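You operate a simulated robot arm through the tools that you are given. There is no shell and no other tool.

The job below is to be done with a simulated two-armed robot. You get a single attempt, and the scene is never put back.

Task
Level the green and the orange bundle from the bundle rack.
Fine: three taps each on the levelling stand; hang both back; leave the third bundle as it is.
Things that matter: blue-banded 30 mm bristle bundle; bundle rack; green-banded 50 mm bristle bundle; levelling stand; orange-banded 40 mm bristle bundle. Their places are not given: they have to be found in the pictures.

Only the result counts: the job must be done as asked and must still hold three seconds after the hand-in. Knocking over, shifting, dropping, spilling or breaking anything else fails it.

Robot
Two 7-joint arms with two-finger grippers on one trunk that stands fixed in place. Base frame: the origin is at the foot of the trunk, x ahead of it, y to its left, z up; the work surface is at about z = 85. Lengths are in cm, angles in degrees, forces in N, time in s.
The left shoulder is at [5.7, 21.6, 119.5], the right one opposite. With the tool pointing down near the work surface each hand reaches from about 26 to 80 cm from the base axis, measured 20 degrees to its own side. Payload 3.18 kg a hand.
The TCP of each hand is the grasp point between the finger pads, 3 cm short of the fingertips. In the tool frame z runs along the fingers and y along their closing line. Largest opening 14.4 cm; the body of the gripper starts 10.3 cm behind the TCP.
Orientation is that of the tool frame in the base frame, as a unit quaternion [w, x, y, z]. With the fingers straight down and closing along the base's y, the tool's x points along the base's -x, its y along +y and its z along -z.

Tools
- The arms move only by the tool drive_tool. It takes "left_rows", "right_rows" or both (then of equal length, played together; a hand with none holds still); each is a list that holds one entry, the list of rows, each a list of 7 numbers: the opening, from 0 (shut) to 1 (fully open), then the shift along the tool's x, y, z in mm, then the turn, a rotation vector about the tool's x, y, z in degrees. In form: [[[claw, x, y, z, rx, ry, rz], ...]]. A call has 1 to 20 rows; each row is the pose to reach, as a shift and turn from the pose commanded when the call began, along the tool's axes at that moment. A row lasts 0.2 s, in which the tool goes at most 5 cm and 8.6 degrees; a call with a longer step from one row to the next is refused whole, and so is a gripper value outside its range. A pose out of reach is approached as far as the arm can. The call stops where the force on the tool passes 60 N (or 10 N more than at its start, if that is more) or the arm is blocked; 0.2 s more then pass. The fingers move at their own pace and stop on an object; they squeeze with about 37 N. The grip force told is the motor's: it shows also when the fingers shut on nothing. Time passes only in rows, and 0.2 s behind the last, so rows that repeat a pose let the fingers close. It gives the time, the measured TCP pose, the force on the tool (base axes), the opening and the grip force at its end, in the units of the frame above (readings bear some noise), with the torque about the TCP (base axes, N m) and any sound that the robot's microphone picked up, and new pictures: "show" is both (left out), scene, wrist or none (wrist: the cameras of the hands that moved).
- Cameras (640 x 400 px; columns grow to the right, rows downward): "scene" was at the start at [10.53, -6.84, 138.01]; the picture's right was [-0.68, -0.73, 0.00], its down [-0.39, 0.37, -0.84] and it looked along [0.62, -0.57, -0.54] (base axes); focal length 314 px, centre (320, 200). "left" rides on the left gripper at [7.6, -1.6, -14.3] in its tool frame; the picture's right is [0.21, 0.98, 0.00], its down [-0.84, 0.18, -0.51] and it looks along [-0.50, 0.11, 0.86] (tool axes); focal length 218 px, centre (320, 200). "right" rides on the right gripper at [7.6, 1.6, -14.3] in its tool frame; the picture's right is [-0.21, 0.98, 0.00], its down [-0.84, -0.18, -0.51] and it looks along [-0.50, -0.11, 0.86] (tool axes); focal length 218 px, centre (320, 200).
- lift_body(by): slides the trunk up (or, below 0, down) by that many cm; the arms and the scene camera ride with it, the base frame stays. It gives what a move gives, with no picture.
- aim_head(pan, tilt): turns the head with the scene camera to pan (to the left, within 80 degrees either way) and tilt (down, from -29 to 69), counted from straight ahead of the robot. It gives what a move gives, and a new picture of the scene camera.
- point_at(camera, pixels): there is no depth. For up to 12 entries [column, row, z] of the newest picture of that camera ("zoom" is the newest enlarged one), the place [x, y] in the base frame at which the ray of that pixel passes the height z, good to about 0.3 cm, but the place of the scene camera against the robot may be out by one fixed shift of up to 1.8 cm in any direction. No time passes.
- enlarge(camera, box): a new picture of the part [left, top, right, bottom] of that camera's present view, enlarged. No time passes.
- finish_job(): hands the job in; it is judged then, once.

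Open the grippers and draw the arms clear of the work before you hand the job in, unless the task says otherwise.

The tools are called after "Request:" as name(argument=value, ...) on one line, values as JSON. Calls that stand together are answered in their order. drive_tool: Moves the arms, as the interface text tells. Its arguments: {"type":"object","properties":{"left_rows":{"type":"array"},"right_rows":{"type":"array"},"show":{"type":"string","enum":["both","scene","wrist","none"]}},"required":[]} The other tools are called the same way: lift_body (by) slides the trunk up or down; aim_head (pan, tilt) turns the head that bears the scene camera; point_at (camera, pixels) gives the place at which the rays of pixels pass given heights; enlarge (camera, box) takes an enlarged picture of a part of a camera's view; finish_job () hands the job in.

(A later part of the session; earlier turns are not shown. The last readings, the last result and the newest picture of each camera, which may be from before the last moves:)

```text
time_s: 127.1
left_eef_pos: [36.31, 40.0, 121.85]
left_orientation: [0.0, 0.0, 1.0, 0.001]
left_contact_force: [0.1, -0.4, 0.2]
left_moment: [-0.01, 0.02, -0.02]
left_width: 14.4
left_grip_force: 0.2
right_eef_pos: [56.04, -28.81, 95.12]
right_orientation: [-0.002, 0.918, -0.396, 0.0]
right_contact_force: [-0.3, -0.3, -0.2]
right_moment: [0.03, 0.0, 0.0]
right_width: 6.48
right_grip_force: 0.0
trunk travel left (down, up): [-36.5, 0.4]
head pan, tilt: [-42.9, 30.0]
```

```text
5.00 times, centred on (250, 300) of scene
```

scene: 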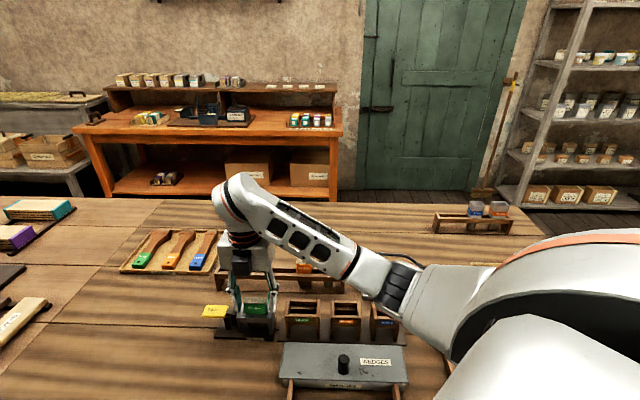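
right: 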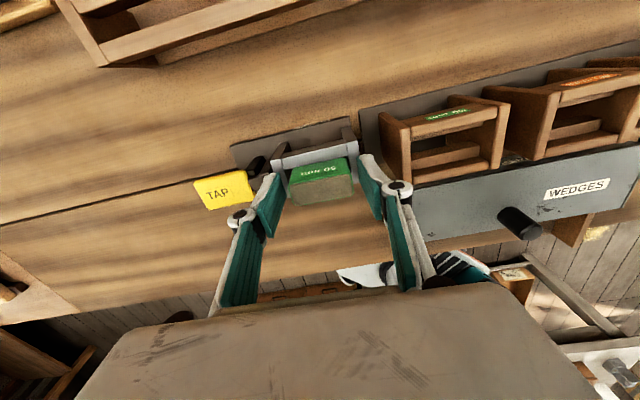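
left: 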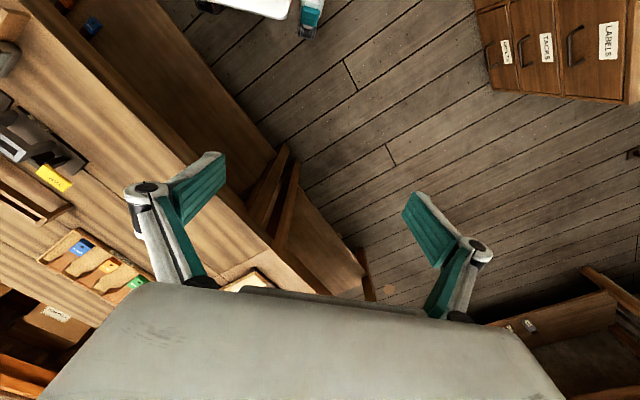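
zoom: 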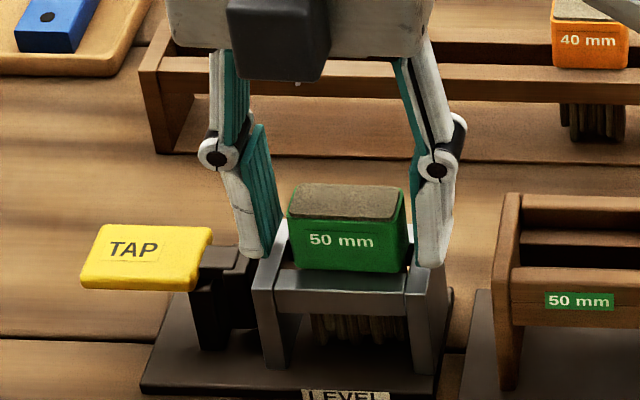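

Released cleanly; the bundle stands in the frame. I rise to z≈99, close the fingers and move above the TAP paddle (≈(63.0,-22.0)).

Request:
drive_tool(right_rows=[[[0.45, 0, 0, -15, 0, 0, 0], [0.45, 0, 0, -35, 0, 0, 0], [0.3, -1, -30, -40, 0, 0, 0], [0, -2, -65, -40, 0, 0, 0], [0, -2, -97, -40, 0, 0, 0], [0, -2, -97, -40, 0, 0, 0], [0, -2, -97, -40, 0, 0, 0]]])

Request:
enlarge(camera="right", box=[250, 110, 410, 220])

Request:
enlarge(camera="scene", box=[190, 260, 300, 340])

```text
time_s: 128.7
left_eef_pos: [36.36, 40.14, 121.77]
left_orientation: [0.0, 0.0, 1.0, 0.001]
left_contact_force: [0.8, -0.6, -0.4]
left_moment: [-0.01, -0.01, 0.02]
left_width: 14.39
left_grip_force: 0.0
right_eef_pos: [62.92, -21.74, 99.0]
right_orientation: [-0.001, 0.919, -0.395, 0.0]
right_contact_force: [-0.2, -0.4, 0.3]
right_moment: [-0.01, 0.0, 0.0]
right_width: 0.0
right_grip_force: 30.5
trunk travel left (down, up): [-36.5, 0.4]
head pan, tilt: [-42.9, 30.0]
```

scene: 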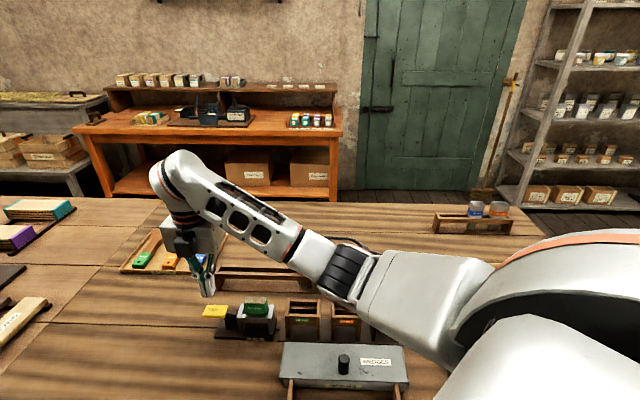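
right: 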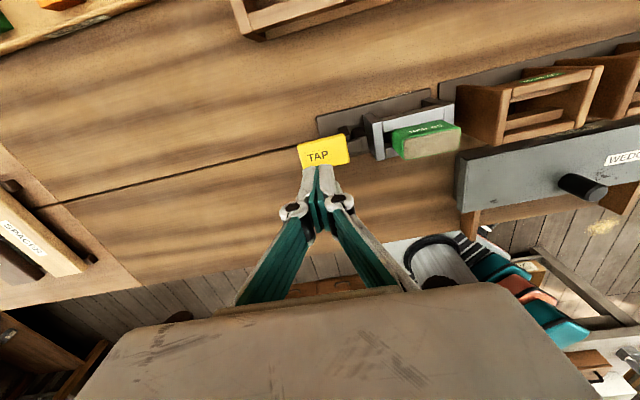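

```text
3.64 times, centred on (330, 165) of right
```

zoom: 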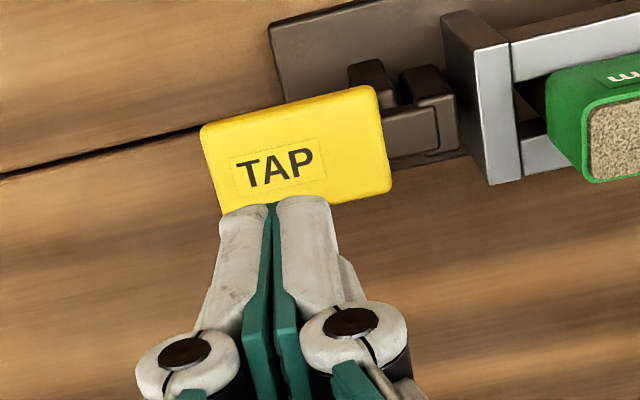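

```text
5.00 times, centred on (245, 300) of scene
```

zoom: 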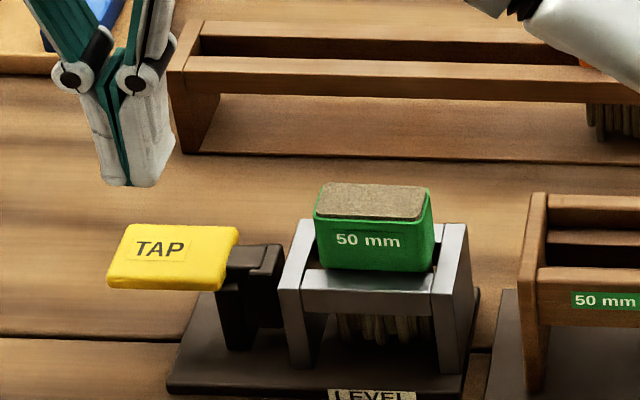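

TAP's centre is ~5 mm off in both tool axes; I shift and press down in small steps to find contact and travel, listening for a sound.

Request:
drive_tool(right_rows=[[[0, 5, 5, 0, 0, 0, 0], [0, 5, 5, 20, 0, 0, 0], [0, 5, 5, 32, 0, 0, 0], [0, 5, 5, 38, 0, 0, 0], [0, 5, 5, 43, 0, 0, 0], [0, 5, 5, 47, 0, 0, 0], [0, 5, 5, 47, 0, 0, 0]]])

Request:
enlarge(camera="scene", box=[190, 260, 300, 340])

```text
time_s: 130.3
left_eef_pos: [36.29, 39.87, 121.81]
left_orientation: [0.0, -0.001, 1.0, 0.002]
left_contact_force: [0.2, -0.8, -0.7]
left_moment: [-0.01, -0.04, -0.03]
left_width: 14.4
left_grip_force: 0.1
right_eef_pos: [62.9, -22.63, 94.32]
right_orientation: [-0.002, 0.918, -0.396, 0.0]
right_contact_force: [1.4, 0.0, -0.4]
right_moment: [0.01, 0.0, 0.0]
right_width: 0.0
right_grip_force: 30.7
trunk travel left (down, up): [-36.5, 0.4]
head pan, tilt: [-42.9, 30.0]
```

scene: 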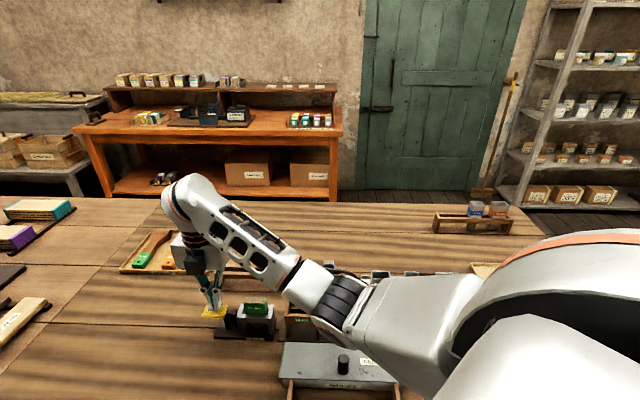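
right: 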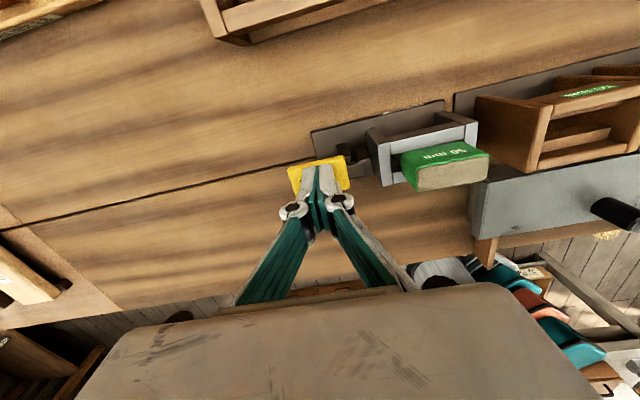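

```text
5.00 times, centred on (245, 300) of scene
```

zoom: 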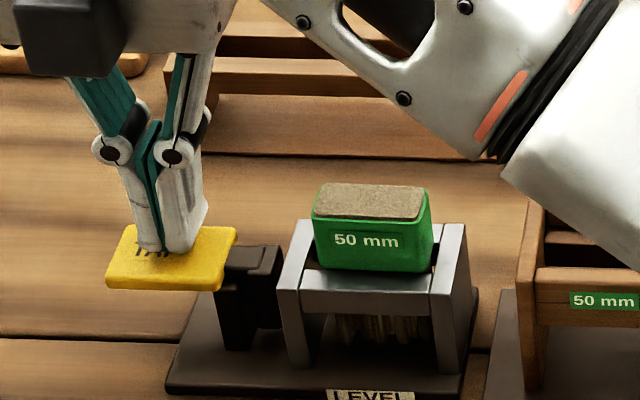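

No contact yet at tips z≈91.3. The elbow looks close to the WEDGES box handle, so I inspect it before pressing further.

Request:
enlarge(camera="scene", box=[260, 260, 440, 395])

```text
2.96 times, centred on (350, 328) of scene
```

zoom: 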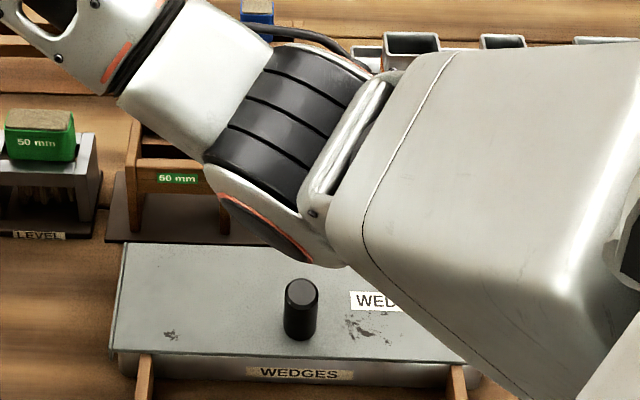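

The elbow is roughly 6 cm above the box handle, fine. I continue pressing in 3 mm steps.

Request:
drive_tool(right_rows=[[[0, 0, 0, 3, 0, 0, 0], [0, 0, 0, 6, 0, 0, 0], [0, 0, 0, 8, 0, 0, 0], [0, 0, 0, 8, 0, 0, 0]]], show="none")

Request:
enlarge(camera="scene", box=[190, 260, 300, 340])

```text
time_s: 131.3
left_eef_pos: [36.3, 39.9, 121.77]
left_orientation: [0.0, 0.0, 1.0, 0.001]
left_contact_force: [-0.3, -0.2, -0.9]
left_moment: [0.0, 0.01, -0.03]
left_width: 14.4
left_grip_force: 0.0
right_eef_pos: [62.94, -22.59, 93.69]
right_orientation: [-0.002, 0.918, -0.396, 0.0]
right_contact_force: [1.8, 0.6, 2.5]
right_moment: [0.01, -0.01, 0.01]
right_width: 0.0
right_grip_force: 30.9
trunk travel left (down, up): [-36.5, 0.4]
head pan, tilt: [-42.9, 30.0]
```

```text
5.00 times, centred on (245, 300) of scene
```

zoom: 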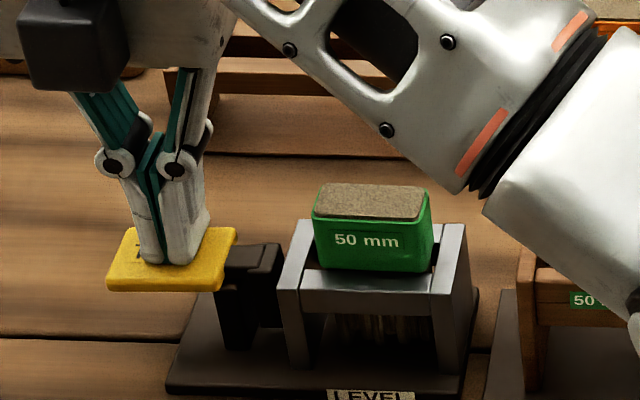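

Light contact (2.5 N) at TCP z=93.7. I press further in steps, watching for sound.

Request:
drive_tool(right_rows=[[[0, 0, 0, 3, 0, 0, 0], [0, 0, 0, 6, 0, 0, 0], [0, 0, 0, 8, 0, 0, 0], [0, 0, 0, 8, 0, 0, 0]]], show="none")

Request:
enlarge(camera="scene", box=[190, 260, 300, 340])

```text
time_s: 132.3
left_eef_pos: [36.3, 40.02, 122.03]
left_orientation: [0.0, -0.002, 1.0, 0.0]
left_contact_force: [0.2, 0.4, -0.6]
left_moment: [-0.04, 0.0, 0.02]
left_width: 14.37
left_grip_force: 0.0
right_eef_pos: [62.92, -22.48, 93.24]
right_orientation: [-0.002, 0.919, -0.395, 0.003]
right_contact_force: [5.0, 0.9, 27.2]
right_moment: [-0.16, -0.04, 0.06]
right_width: 0.0
right_grip_force: 30.6
trunk travel left (down, up): [-36.5, 0.4]
head pan, tilt: [-42.9, 30.0]
heard: click
```

```text
5.00 times, centred on (245, 300) of scene
```

zoom: 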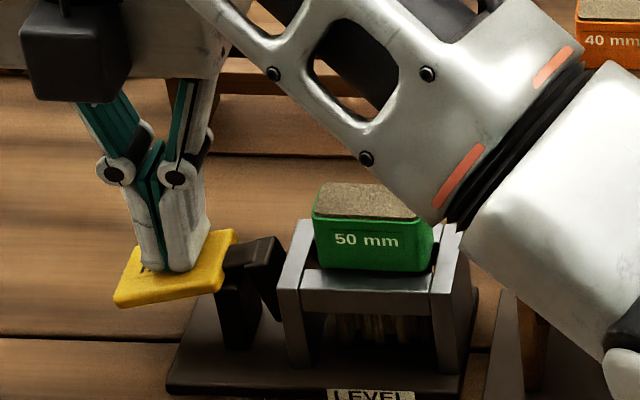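

First click heard at 27 N. I release up 1.4 cm and view the scene (also elbow clearance).

Request:
drive_tool(right_rows=[[[0, 0, 0, -5, 0, 0, 0], [0, 0, 0, -10, 0, 0, 0], [0, 0, 0, -15, 0, 0, 0], [0, 0, 0, -15, 0, 0, 0]]], show="scene")

Request:
enlarge(camera="scene", box=[190, 260, 300, 340])

```text
time_s: 133.3
left_eef_pos: [36.32, 39.96, 121.78]
left_orientation: [0.0, -0.002, 1.0, 0.001]
left_contact_force: [0.0, 0.0, -0.6]
left_moment: [-0.03, -0.03, 0.0]
left_width: 14.4
left_grip_force: 0.0
right_eef_pos: [62.82, -22.6, 94.31]
right_orientation: [-0.001, 0.918, -0.396, -0.001]
right_contact_force: [-0.3, 0.8, -0.3]
right_moment: [-0.02, 0.02, -0.02]
right_width: 0.0
right_grip_force: 30.6
trunk travel left (down, up): [-36.5, 0.4]
head pan, tilt: [-42.9, 30.0]
```

scene: 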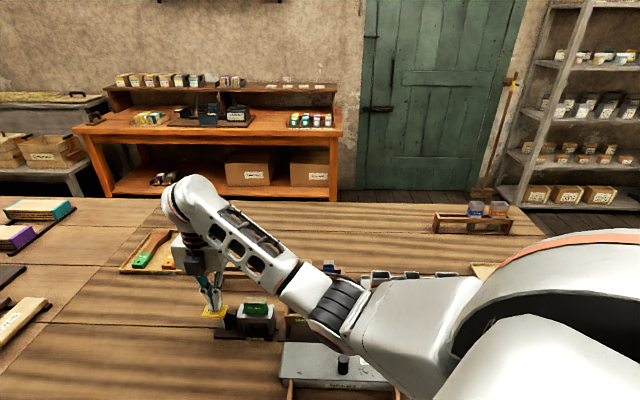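

```text
5.00 times, centred on (245, 300) of scene
```

zoom: 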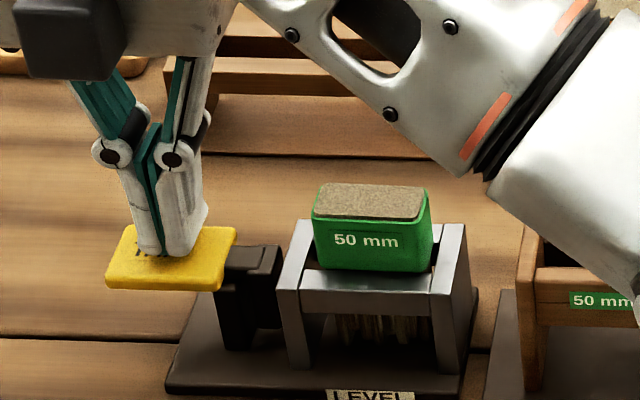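

Paddle returned. Second tap: press 14 mm and release.

Request:
drive_tool(right_rows=[[[0, 0, 0, 5, 0, 0, 0], [0, 0, 0, 10, 0, 0, 0], [0, 0, 0, 14, 0, 0, 0], [0, 0, 0, 14, 0, 0, 0], [0, 0, 0, 7, 0, 0, 0], [0, 0, 0, 0, 0, 0, 0], [0, 0, 0, 0, 0, 0, 0]]], show="none")

```text
time_s: 134.9
left_eef_pos: [36.34, 39.92, 121.83]
left_orientation: [0.001, 0.0, 1.0, 0.001]
left_contact_force: [0.3, 0.1, 1.1]
left_moment: [0.0, -0.01, -0.02]
left_width: 14.37
left_grip_force: 0.0
right_eef_pos: [62.89, -22.6, 94.25]
right_orientation: [-0.002, 0.918, -0.396, -0.001]
right_contact_force: [-1.2, -0.5, -0.4]
right_moment: [0.0, -0.03, 0.02]
right_width: 0.01
right_grip_force: 30.7
trunk travel left (down, up): [-36.5, 0.4]
head pan, tilt: [-42.9, 30.0]
heard: click
```

Second click heard. Third tap the same way.

Request:
drive_tool(right_rows=[[[0, 0, 0, 5, 0, 0, 0], [0, 0, 0, 10, 0, 0, 0], [0, 0, 0, 14, 0, 0, 0], [0, 0, 0, 14, 0, 0, 0], [0, 0, 0, 7, 0, 0, 0], [0, 0, 0, 0, 0, 0, 0], [0, 0, 0, -10, 0, 0, 0], [0, 0, 0, -10, 0, 0, 0]]], show="scene")

Request:
enlarge(camera="scene", box=[190, 260, 300, 340])

```text
time_s: 136.7
left_eef_pos: [36.39, 39.91, 121.85]
left_orientation: [0.0, 0.0, 1.0, 0.001]
left_contact_force: [0.8, -0.5, 0.5]
left_moment: [-0.01, -0.02, 0.04]
left_width: 14.38
left_grip_force: 0.1
right_eef_pos: [62.89, -22.45, 95.32]
right_orientation: [-0.001, 0.918, -0.396, -0.001]
right_contact_force: [0.2, -0.3, 1.0]
right_moment: [0.0, -0.01, -0.01]
right_width: 0.02
right_grip_force: 30.5
trunk travel left (down, up): [-36.5, 0.4]
head pan, tilt: [-42.9, 30.0]
heard: click
```

scene: 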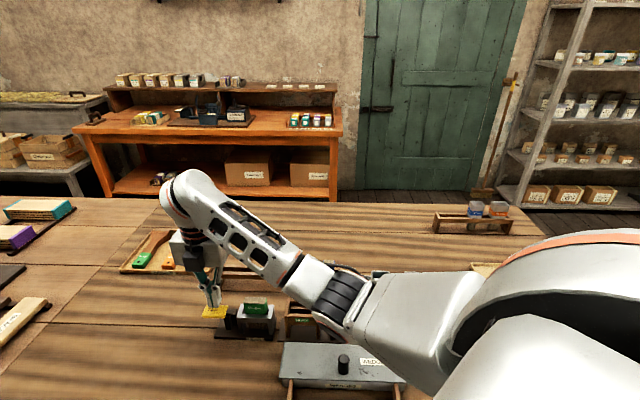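

```text
5.00 times, centred on (245, 300) of scene
```

zoom: 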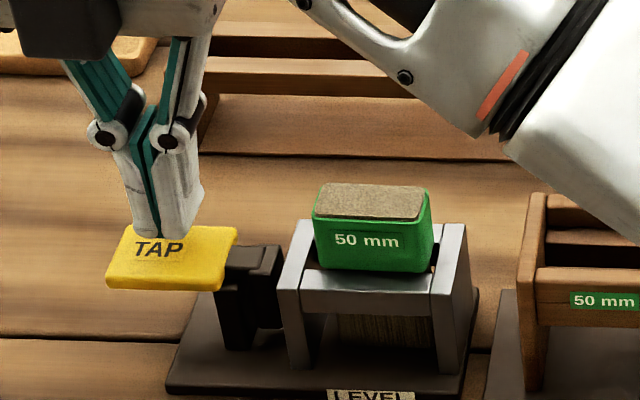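

Three clicks, and the bristle ends now look even. I return above the bundle by exact reverse moves with fingers opened to 6.5 cm.

Request:
drive_tool(right_rows=[[[0, 0, 0, -20, 0, 0, 0], [0, 0, 0, -38, 0, 0, 0], [0.2, -1, 30, -38, 0, 0, 0], [0.45, -2, 62, -38, 0, 0, 0], [0.45, -3, 92, -38, 0, 0, 0], [0.45, -3, 92, -38, 0, 0, 0]]])

Request:
enlarge(camera="right", box=[240, 110, 400, 210])

```text
time_s: 138.1
left_eef_pos: [36.44, 39.97, 121.79]
left_orientation: [-0.001, -0.001, 1.0, 0.0]
left_contact_force: [-0.1, -0.4, -0.2]
left_moment: [-0.02, -0.01, -0.01]
left_width: 14.38
left_grip_force: 0.0
right_eef_pos: [56.02, -28.69, 99.1]
right_orientation: [-0.001, 0.918, -0.396, -0.001]
right_contact_force: [0.2, -0.9, -0.2]
right_moment: [0.0, -0.01, 0.0]
right_width: 6.49
right_grip_force: 0.2
trunk travel left (down, up): [-36.5, 0.4]
head pan, tilt: [-42.9, 30.0]
```

scene: 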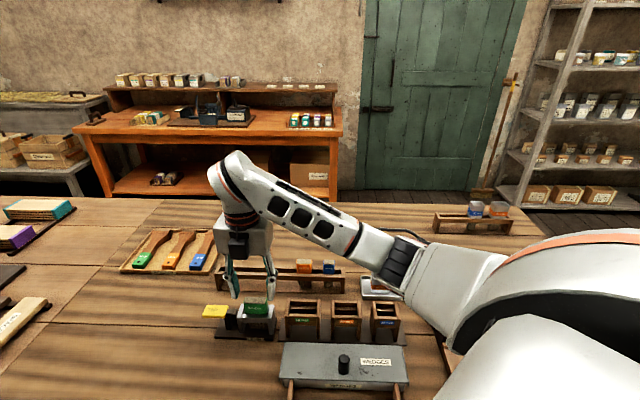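
right: 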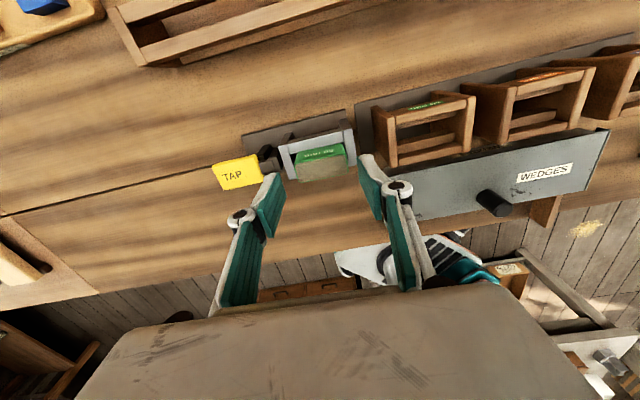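

```text
4.00 times, centred on (320, 160) of right
```

zoom: 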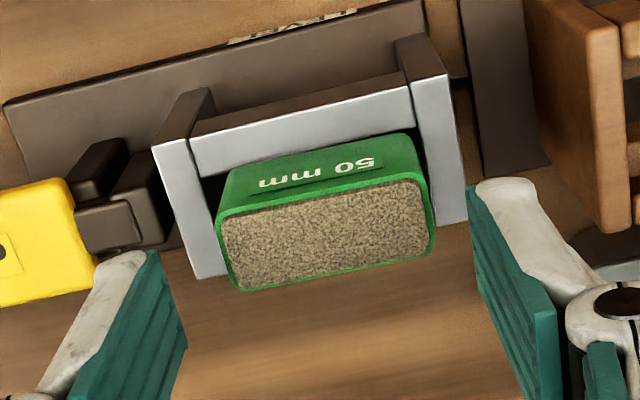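

Aligned (band centre px (322,168.5) vs predicted (320,167.6)). I descend to the grasp height and close.

Request:
drive_tool(right_rows=[[[0.45, 0, 0, 15, 0, 0, 0], [0.45, 0, 0, 30, 0, 0, 0], [0.45, 0, 0, 39, 0, 0, 0], [0.4, 0, 0, 39, 0, 0, 0], [0.36, 0, 0, 39, 0, 0, 0], [0.25, 0, 0, 39, 0, 0, 0], [0.25, 0, 0, 39, 0, 0, 0], [0.25, 0, 0, 39, 0, 0, 0]]], show="none")

```text
time_s: 139.9
left_eef_pos: [36.45, 39.93, 121.76]
left_orientation: [0.001, 0.0, 1.0, 0.001]
left_contact_force: [0.2, 0.5, -0.4]
left_moment: [0.04, 0.0, 0.03]
left_width: 14.42
left_grip_force: 0.1
right_eef_pos: [56.11, -28.7, 95.23]
right_orientation: [-0.002, 0.918, -0.396, 0.001]
right_contact_force: [1.1, 0.3, 0.3]
right_moment: [0.01, -0.02, -0.01]
right_width: 4.79
right_grip_force: 37.3
trunk travel left (down, up): [-36.5, 0.4]
head pan, tilt: [-42.9, 30.0]
```

Gripped (4.79 cm). I lift out, tilting slightly about the opening plane at the top as on insertion.

Request:
drive_tool(right_rows=[[[0.25, 0, 0, -8, 0, 0, 0], [0.25, 0, 0, -20, 0, 0, 0], [0.25, 0, 0, -31, 0, 0, 0], [0.25, 0, 2.1, -37.7, 1.5, 0, 0], [0.25, 0, 4.5, -44.6, 3, 0, 0], [0.25, 0, 7.4, -52.4, 4.5, 0, 0], [0.25, 0, 9.9, -60.2, 5.5, 0, 0], [0.25, 0, 10.5, -67.2, 5.5, 0, 0], [0.25, 0, 10.5, -67.2, 5.5, 0, 0]]])

Request:
enlarge(camera="scene", box=[190, 250, 310, 340])

```text
time_s: 141.9
left_eef_pos: [36.44, 39.87, 121.71]
left_orientation: [0.001, -0.001, 1.0, 0.001]
left_contact_force: [0.6, 0.1, 0.2]
left_moment: [-0.01, 0.01, 0.0]
left_width: 14.43
left_grip_force: 0.1
right_eef_pos: [55.29, -29.46, 101.79]
right_orientation: [-0.045, 0.917, -0.397, 0.02]
right_contact_force: [0.5, 0.3, 0.2]
right_moment: [0.05, -0.02, 0.01]
right_width: 4.8
right_grip_force: 36.8
trunk travel left (down, up): [-36.5, 0.4]
head pan, tilt: [-42.9, 30.0]
```

scene: 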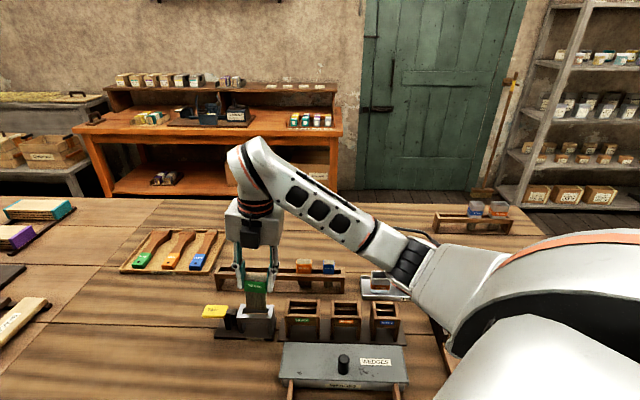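
right: 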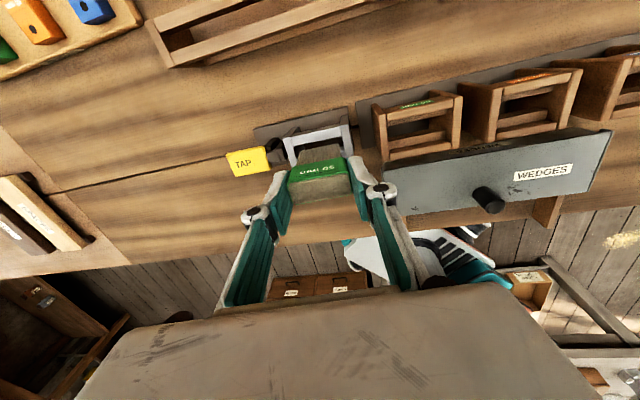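

```text
4.44 times, centred on (250, 295) of scene
```

zoom: 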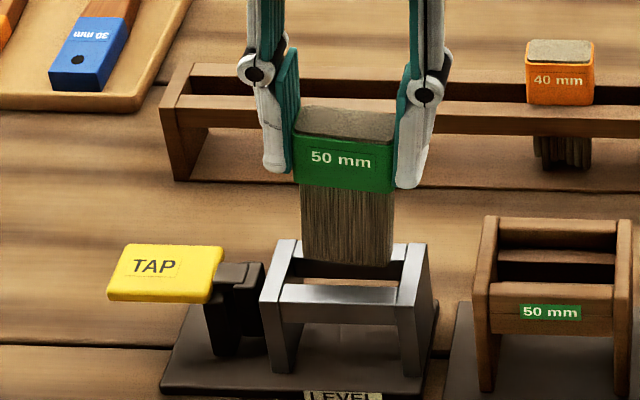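

Green is levelled and clear of the frame. I carry it back above its rack place (63.2,-40.75) at z≈102.8, un-tilting on the way.

Request:
drive_tool(right_rows=[[[0.25, 27, 4, -4, 0, 0, 0], [0.25, 55, 8, -8, -2, 0, 0], [0.25, 82, 12, -10, -4, 0, 0], [0.25, 110, 16, -11, -5.4, 0, 0], [0.25, 137, 19, -12, -5.4, 0, 0], [0.25, 137, 19, -12, -5.4, 0, 0]]])

Request:
enlarge(camera="right", box=[260, 130, 380, 210])

Request:
enlarge(camera="scene", box=[210, 215, 350, 305])

```text
time_s: 143.3
left_eef_pos: [36.27, 39.95, 121.89]
left_orientation: [0.001, -0.001, 1.0, 0.0]
left_contact_force: [0.1, 0.2, -0.5]
left_moment: [0.02, 0.0, 0.02]
left_width: 14.4
left_grip_force: 0.2
right_eef_pos: [63.14, -40.81, 102.8]
right_orientation: [-0.002, 0.918, -0.396, -0.001]
right_contact_force: [-0.2, 0.1, -0.2]
right_moment: [-0.02, -0.03, -0.01]
right_width: 4.8
right_grip_force: 36.5
trunk travel left (down, up): [-36.5, 0.4]
head pan, tilt: [-42.9, 30.0]
```

scene: 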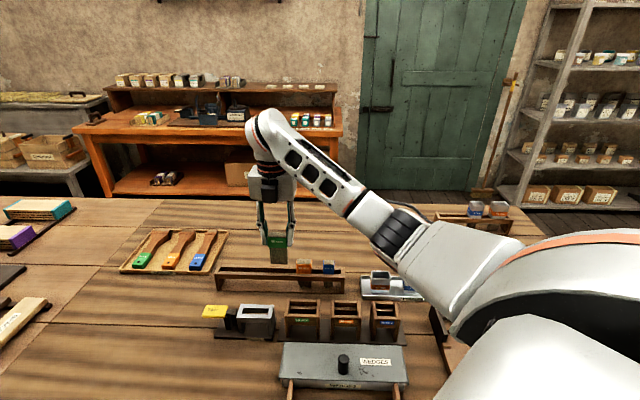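
right: 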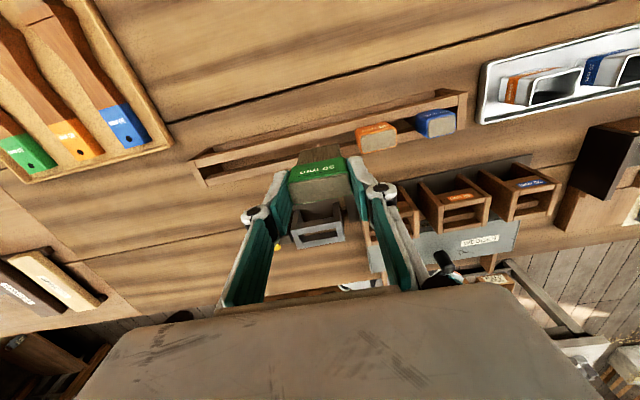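

```text
5.00 times, centred on (320, 170) of right
```

zoom: 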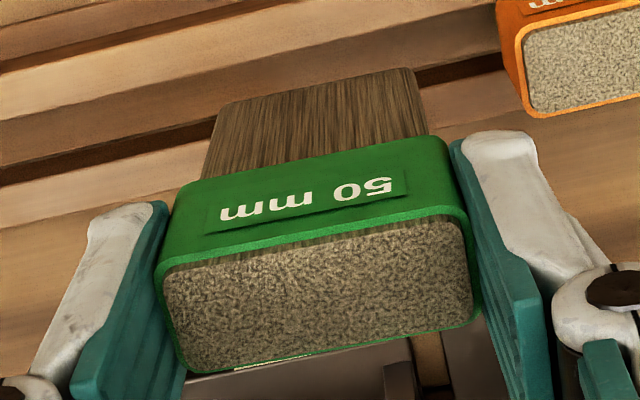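

```text
4.44 times, centred on (280, 260) of scene
```

zoom: 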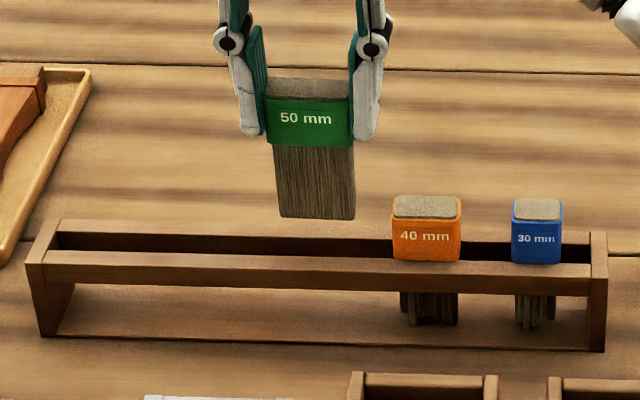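

I need the slot line relative to the held bundle precisely, so I enlarge both visible parts of the slot.

Request:
enlarge(camera="right", box=[240, 130, 320, 190])

Request:
enlarge(camera="right", box=[330, 100, 410, 160])

```text
6.67 times, centred on (280, 160) of right
```

zoom: 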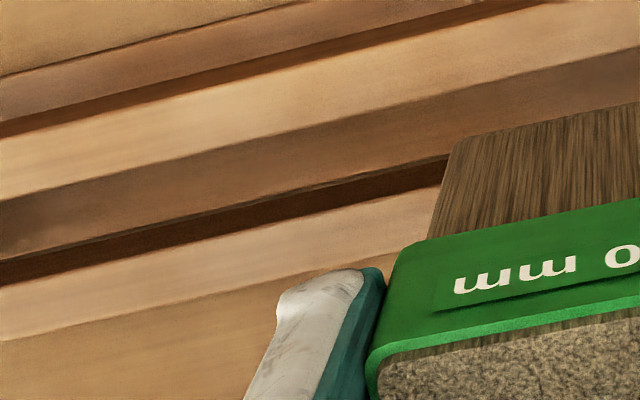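

```text
6.67 times, centred on (370, 130) of right
```

zoom: 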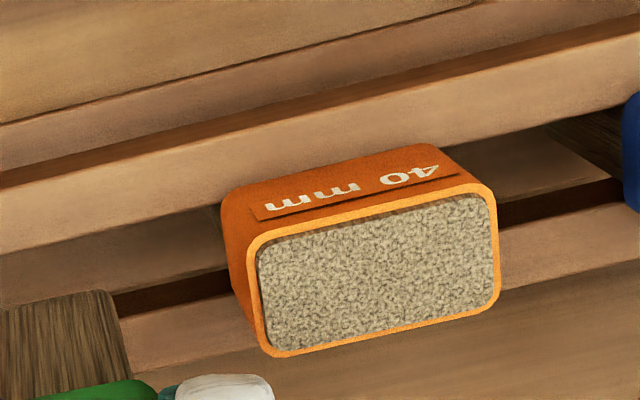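

Slot centre appears slightly outward of the bundle; I shift +2 mm in x and lower 1.5 cm to just above the rails, then re-check.

Request:
drive_tool(right_rows=[[[0.25, 2, 0, 0, 0, 0, 0], [0.25, 2, 0, 8, 0, 0, 0], [0.25, 2, 0, 16, 0, 0, 0], [0.25, 2, 0, 16, 0, 0, 0]]], show="wrist")

Request:
enlarge(camera="right", box=[260, 120, 370, 190])

Request:
enlarge(camera="scene", box=[240, 220, 330, 290])

```text
time_s: 144.3
left_eef_pos: [36.44, 39.93, 121.86]
left_orientation: [0.0, 0.0, 1.0, 0.001]
left_contact_force: [-0.5, -0.4, 0.0]
left_moment: [0.01, -0.02, -0.01]
left_width: 14.4
left_grip_force: 0.0
right_eef_pos: [63.26, -40.96, 101.21]
right_orientation: [-0.003, 0.918, -0.397, 0.0]
right_contact_force: [0.3, -0.7, -0.5]
right_moment: [0.01, -0.01, -0.01]
right_width: 4.79
right_grip_force: 37.1
trunk travel left (down, up): [-36.5, 0.4]
head pan, tilt: [-42.9, 30.0]
```

right: 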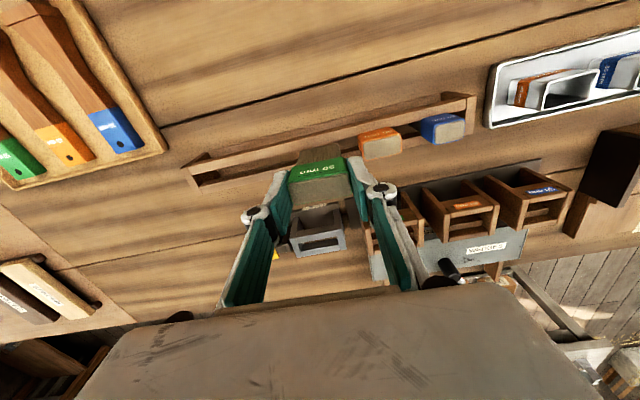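

```text
5.71 times, centred on (315, 155) of right
```

zoom: 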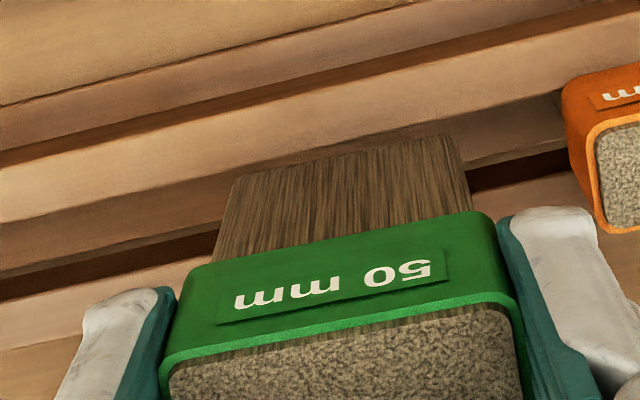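

```text
5.71 times, centred on (285, 255) of scene
```

zoom: 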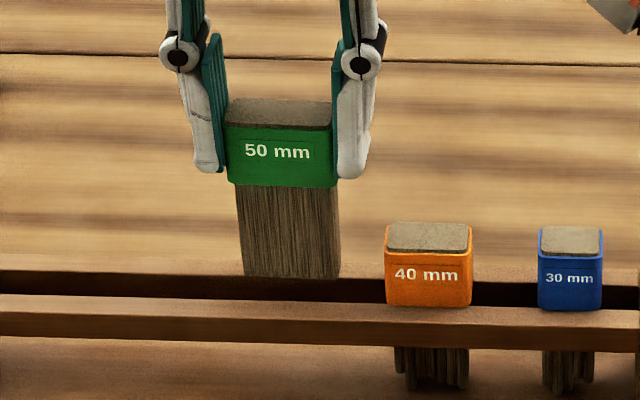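

Gaps on both sides look balanced. I lower into the slot, first 2.5 cm, checking force.

Request:
drive_tool(right_rows=[[[0.25, 0, 0, 5, 0, 0, 0], [0.25, 0, 0, 10, 0, 0, 0], [0.25, 0, 0, 15, 0, 0, 0], [0.25, 0, 0, 20, 0, 0, 0], [0.25, 0, 0, 25, 0, 0, 0], [0.25, 0, 0, 25, 0, 0, 0]]], show="none")

Request:
enlarge(camera="scene", box=[240, 220, 330, 290])

```text
time_s: 145.7
left_eef_pos: [36.24, 40.14, 121.83]
left_orientation: [0.001, 0.0, 1.0, -0.001]
left_contact_force: [0.2, 0.4, 0.3]
left_moment: [-0.02, 0.05, -0.04]
left_width: 14.4
left_grip_force: 0.1
right_eef_pos: [63.22, -40.76, 98.86]
right_orientation: [-0.003, 0.918, -0.396, 0.0]
right_contact_force: [-4.0, 4.5, 0.3]
right_moment: [0.37, 0.35, 0.12]
right_width: 4.79
right_grip_force: 36.9
trunk travel left (down, up): [-36.5, 0.4]
head pan, tilt: [-42.9, 30.0]
```

```text
5.71 times, centred on (285, 255) of scene
```

zoom: 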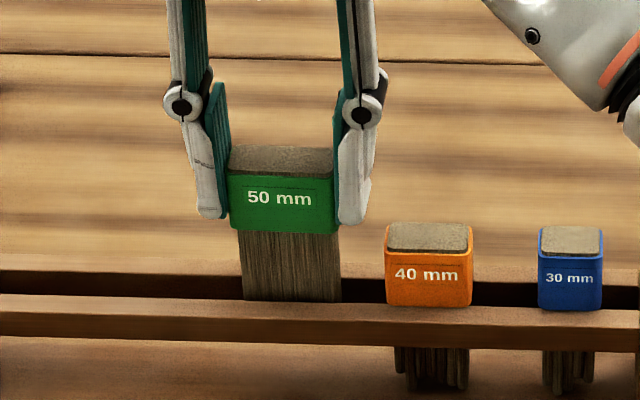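

A 6 N sideways reaction toward the robot means the bristles touch the outer rail; I shift −1.5 mm in x and check.

Request:
drive_tool(right_rows=[[[0.25, -1, 0, 0, 0, 0, 0], [0.25, -1.5, 0, 0, 0, 0, 0], [0.25, -1.5, 0, 0, 0, 0, 0]]], show="none")

```text
time_s: 146.5
left_eef_pos: [36.36, 39.85, 121.81]
left_orientation: [0.0, 0.0, 1.0, 0.001]
left_contact_force: [-0.2, 0.6, 0.3]
left_moment: [0.01, 0.0, -0.01]
left_width: 14.39
left_grip_force: 0.1
right_eef_pos: [63.19, -40.87, 98.73]
right_orientation: [-0.002, 0.918, -0.396, 0.001]
right_contact_force: [-0.2, 1.7, -0.5]
right_moment: [0.17, 0.07, 0.03]
right_width: 4.76
right_grip_force: 36.3
trunk travel left (down, up): [-36.5, 0.4]
head pan, tilt: [-42.9, 30.0]
```

Force nearly gone. Another −0.5 mm and lower 2 cm.

Request:
drive_tool(right_rows=[[[0.25, -0.5, 0, 0, 0, 0, 0], [0.25, -0.5, 0, 5, 0, 0, 0], [0.25, -0.5, 0, 10, 0, 0, 0], [0.25, -0.5, 0, 15, 0, 0, 0], [0.25, -0.5, 0, 20, 0, 0, 0], [0.25, -0.5, 0, 20, 0, 0, 0]]], show="none")

```text
time_s: 147.9
left_eef_pos: [36.33, 39.89, 121.8]
left_orientation: [0.0, -0.002, 1.0, 0.0]
left_contact_force: [0.5, -0.2, 0.3]
left_moment: [-0.02, -0.04, 0.0]
left_width: 14.38
left_grip_force: 0.0
right_eef_pos: [63.19, -40.86, 96.7]
right_orientation: [-0.003, 0.918, -0.396, 0.001]
right_contact_force: [0.7, 0.5, -0.5]
right_moment: [-0.04, -0.01, 0.03]
right_width: 4.77
right_grip_force: 37.1
trunk travel left (down, up): [-36.5, 0.4]
head pan, tilt: [-42.9, 30.0]
```

No force; lower the last ~1.3 cm in small steps to feel the seat.

Request:
drive_tool(right_rows=[[[0.25, 0, 0, 4, 0, 0, 0], [0.25, 0, 0, 8, 0, 0, 0], [0.25, 0, 0, 11, 0, 0, 0], [0.25, 0, 0, 13, 0, 0, 0], [0.25, 0, 0, 13, 0, 0, 0]]], show="none")

Request:
enlarge(camera="scene", box=[240, 220, 330, 290])

```text
time_s: 149.1
left_eef_pos: [36.37, 39.94, 121.71]
left_orientation: [0.001, -0.001, 1.0, 0.0]
left_contact_force: [0.1, -0.2, 0.0]
left_moment: [-0.02, 0.0, 0.02]
left_width: 14.42
left_grip_force: 0.2
right_eef_pos: [63.26, -40.72, 95.56]
right_orientation: [-0.002, 0.918, -0.396, 0.001]
right_contact_force: [-0.9, -0.1, -1.1]
right_moment: [0.01, 0.01, -0.01]
right_width: 4.76
right_grip_force: 37.0
trunk travel left (down, up): [-36.5, 0.4]
head pan, tilt: [-42.9, 30.0]
```

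```text
5.71 times, centred on (285, 255) of scene
```

zoom: 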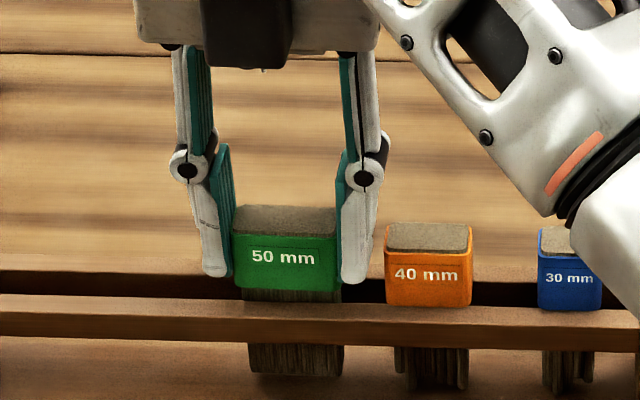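

The band is still ~0.8 cm above the rails; continue down slowly.

Request:
drive_tool(right_rows=[[[0.25, 0, 0, 3, 0, 0, 0], [0.25, 0, 0, 5, 0, 0, 0], [0.25, 0, 0, 7, 0, 0, 0], [0.25, 0, 0, 7, 0, 0, 0]]], show="none")

Request:
enlarge(camera="scene", box=[240, 220, 330, 290])

```text
time_s: 150.1
left_eef_pos: [36.21, 40.02, 121.82]
left_orientation: [0.0, -0.001, 1.0, 0.0]
left_contact_force: [0.3, 0.0, 0.0]
left_moment: [0.02, -0.02, 0.0]
left_width: 14.4
left_grip_force: 0.1
right_eef_pos: [63.34, -40.63, 94.78]
right_orientation: [-0.003, 0.918, -0.396, 0.001]
right_contact_force: [0.4, -0.1, 1.4]
right_moment: [0.04, -0.03, 0.0]
right_width: 4.79
right_grip_force: 37.0
trunk travel left (down, up): [-36.5, 0.4]
head pan, tilt: [-42.9, 30.0]
```

```text
5.71 times, centred on (285, 255) of scene
```

zoom: 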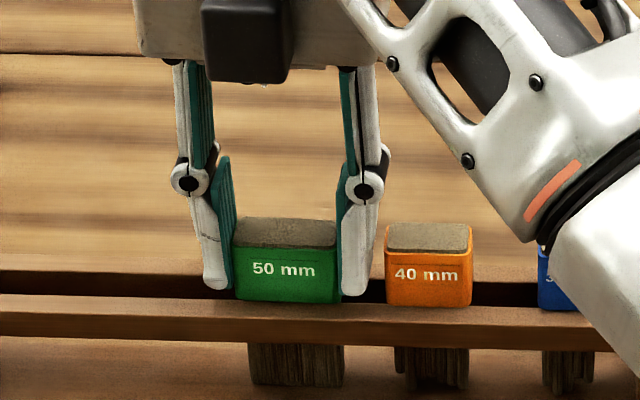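

Nearly seated (band 1–2 mm above). Lower 2 mm more.

Request:
drive_tool(right_rows=[[[0.25, 0, 0, 1, 0, 0, 0], [0.25, 0, 0, 2, 0, 0, 0], [0.25, 0, 0, 2, 0, 0, 0]]], show="none")

```text
time_s: 150.9
left_eef_pos: [36.18, 40.08, 121.8]
left_orientation: [0.002, 0.0, 1.0, 0.001]
left_contact_force: [0.5, 1.2, -0.2]
left_moment: [0.02, -0.01, -0.01]
left_width: 14.42
left_grip_force: 0.1
right_eef_pos: [63.28, -40.64, 94.84]
right_orientation: [-0.002, 0.918, -0.396, 0.002]
right_contact_force: [1.7, -0.2, 12.6]
right_moment: [-0.03, -0.22, 0.0]
right_width: 4.79
right_grip_force: 37.3
trunk travel left (down, up): [-36.5, 0.4]
head pan, tilt: [-42.9, 30.0]
```

Seated (12.6 N). I relieve slightly and open to 6.0 cm (limited by the orange neighbour).

Request:
drive_tool(right_rows=[[[0.25, 0, 0, -1.5, 0, 0, 0], [0.36, 0, 0, -1.5, 0, 0, 0], [0.39, 0, 0, -1.5, 0, 0, 0], [0.42, 0, 0, -1.5, 0, 0, 0], [0.42, 0, 0, -1.5, 0, 0, 0]]])

Request:
enlarge(camera="scene", box=[240, 220, 330, 290])

Request:
enlarge(camera="right", box=[240, 130, 420, 242])

```text
time_s: 152.1
left_eef_pos: [36.41, 40.01, 121.74]
left_orientation: [0.001, -0.001, 1.0, 0.002]
left_contact_force: [-0.8, 0.0, 0.2]
left_moment: [-0.03, -0.01, -0.02]
left_width: 14.41
left_grip_force: 0.1
right_eef_pos: [63.19, -40.71, 94.74]
right_orientation: [-0.003, 0.918, -0.396, 0.0]
right_contact_force: [0.3, 0.0, 0.3]
right_moment: [-0.01, 0.01, -0.01]
right_width: 6.01
right_grip_force: 0.1
trunk travel left (down, up): [-36.5, 0.4]
head pan, tilt: [-42.9, 30.0]
```

scene: 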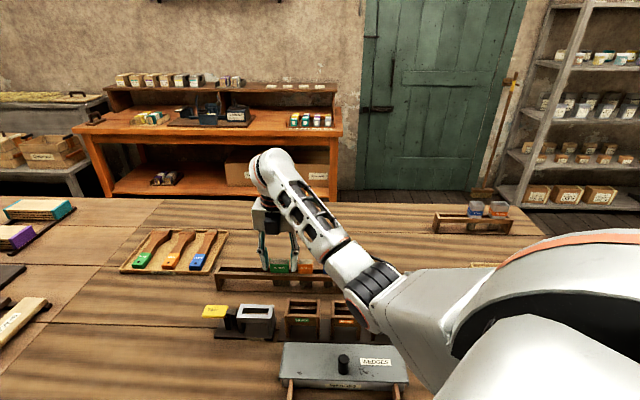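
right: 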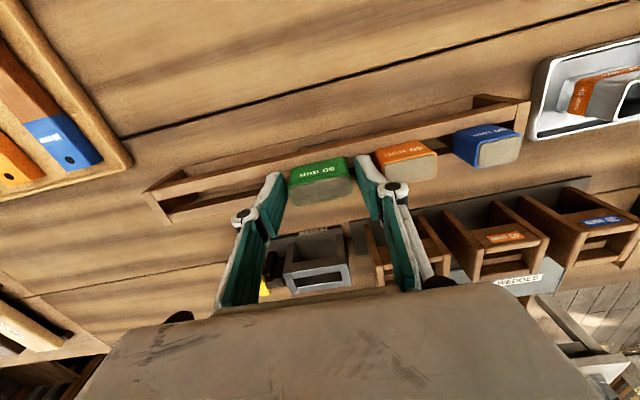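

```text
5.71 times, centred on (285, 255) of scene
```

zoom: 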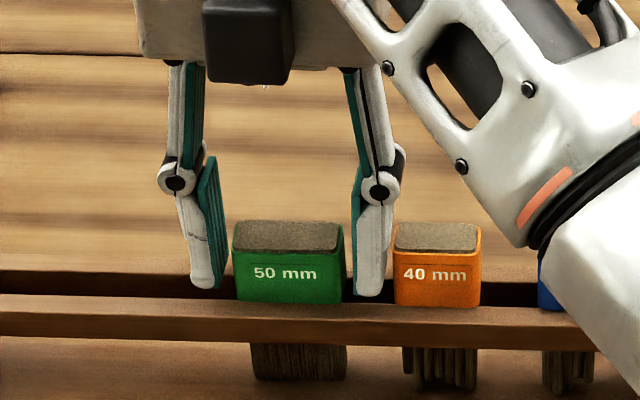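

```text
3.56 times, centred on (330, 186) of right
```

zoom: 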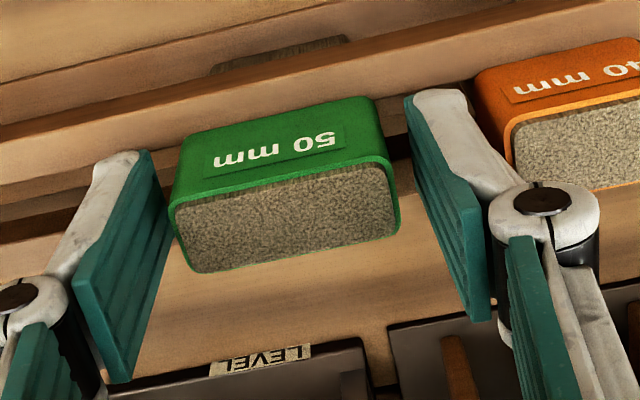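

Green is hung back. The opening finger nudged orange ~4 mm along its slot (harmless, it's next). I rise 6 cm.

Request:
drive_tool(right_rows=[[[0.42, 0, 0, -15, 0, 0, 0], [0.42, 0, 0, -35, 0, 0, 0], [0.42, 0, 0, -55, 0, 0, 0], [0.42, 0, 0, -62, 0, 0, 0], [0.42, 0, 0, -62, 0, 0, 0]]])

Request:
enlarge(camera="scene", box=[200, 220, 360, 310])

```text
time_s: 153.3
left_eef_pos: [36.34, 39.95, 121.77]
left_orientation: [0.0, -0.001, 1.0, 0.001]
left_contact_force: [-0.9, 0.3, 0.4]
left_moment: [0.02, -0.02, 0.01]
left_width: 14.4
left_grip_force: 0.0
right_eef_pos: [63.25, -40.75, 100.91]
right_orientation: [-0.002, 0.918, -0.397, 0.0]
right_contact_force: [0.4, 0.2, -0.6]
right_moment: [0.02, 0.01, -0.02]
right_width: 6.04
right_grip_force: 0.0
trunk travel left (down, up): [-36.5, 0.4]
head pan, tilt: [-42.9, 30.0]
```

scene: 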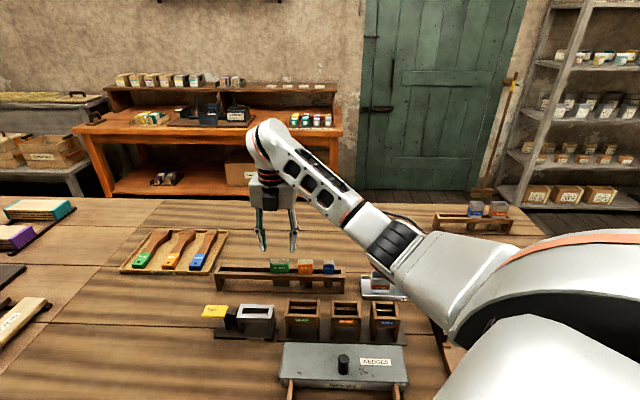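
right: 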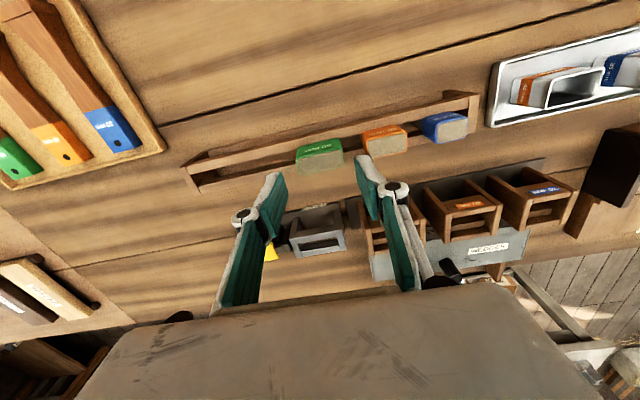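

```text
4.00 times, centred on (280, 265) of scene
```

zoom: 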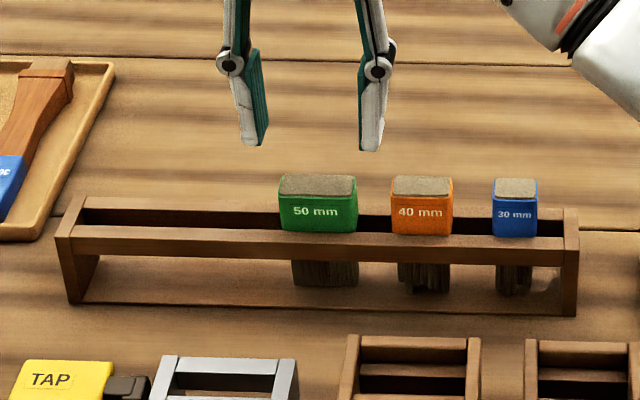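

All hang well. I locate the orange bundle's top face precisely.

Request:
enlarge(camera="right", box=[280, 90, 480, 215])

```text
3.20 times, centred on (380, 152) of right
```

zoom: 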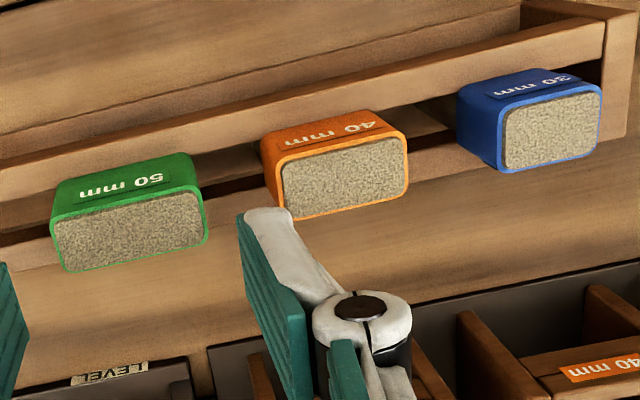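

Request:
point_at(camera="zoom", pixels=[[132, 229, 94], [344, 177.5, 94], [551, 127, 94], [275, 165, 94], [400, 133, 94], [408, 192, 94], [292, 220, 94]])

```text
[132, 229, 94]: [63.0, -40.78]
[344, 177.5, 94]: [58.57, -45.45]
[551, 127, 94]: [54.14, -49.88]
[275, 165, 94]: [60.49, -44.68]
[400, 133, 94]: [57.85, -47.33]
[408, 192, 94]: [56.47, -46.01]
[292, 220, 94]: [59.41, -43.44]
```

I check the rack's true direction with rail edges in this view.

Request:
point_at(camera="zoom", pixels=[[0, 203, 91.2], [230, 148, 91.2], [430, 102, 91.2], [605, 58, 91.2], [0, 163, 91.2], [605, 18, 91.2], [20, 248, 91.2], [235, 187, 91.2], [440, 142, 91.2]])

```text
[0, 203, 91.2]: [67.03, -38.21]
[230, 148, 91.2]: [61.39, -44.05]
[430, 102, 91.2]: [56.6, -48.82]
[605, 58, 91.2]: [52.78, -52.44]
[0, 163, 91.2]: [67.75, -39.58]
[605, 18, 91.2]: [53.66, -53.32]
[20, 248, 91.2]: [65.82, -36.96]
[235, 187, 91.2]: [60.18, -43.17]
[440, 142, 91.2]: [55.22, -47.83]
```

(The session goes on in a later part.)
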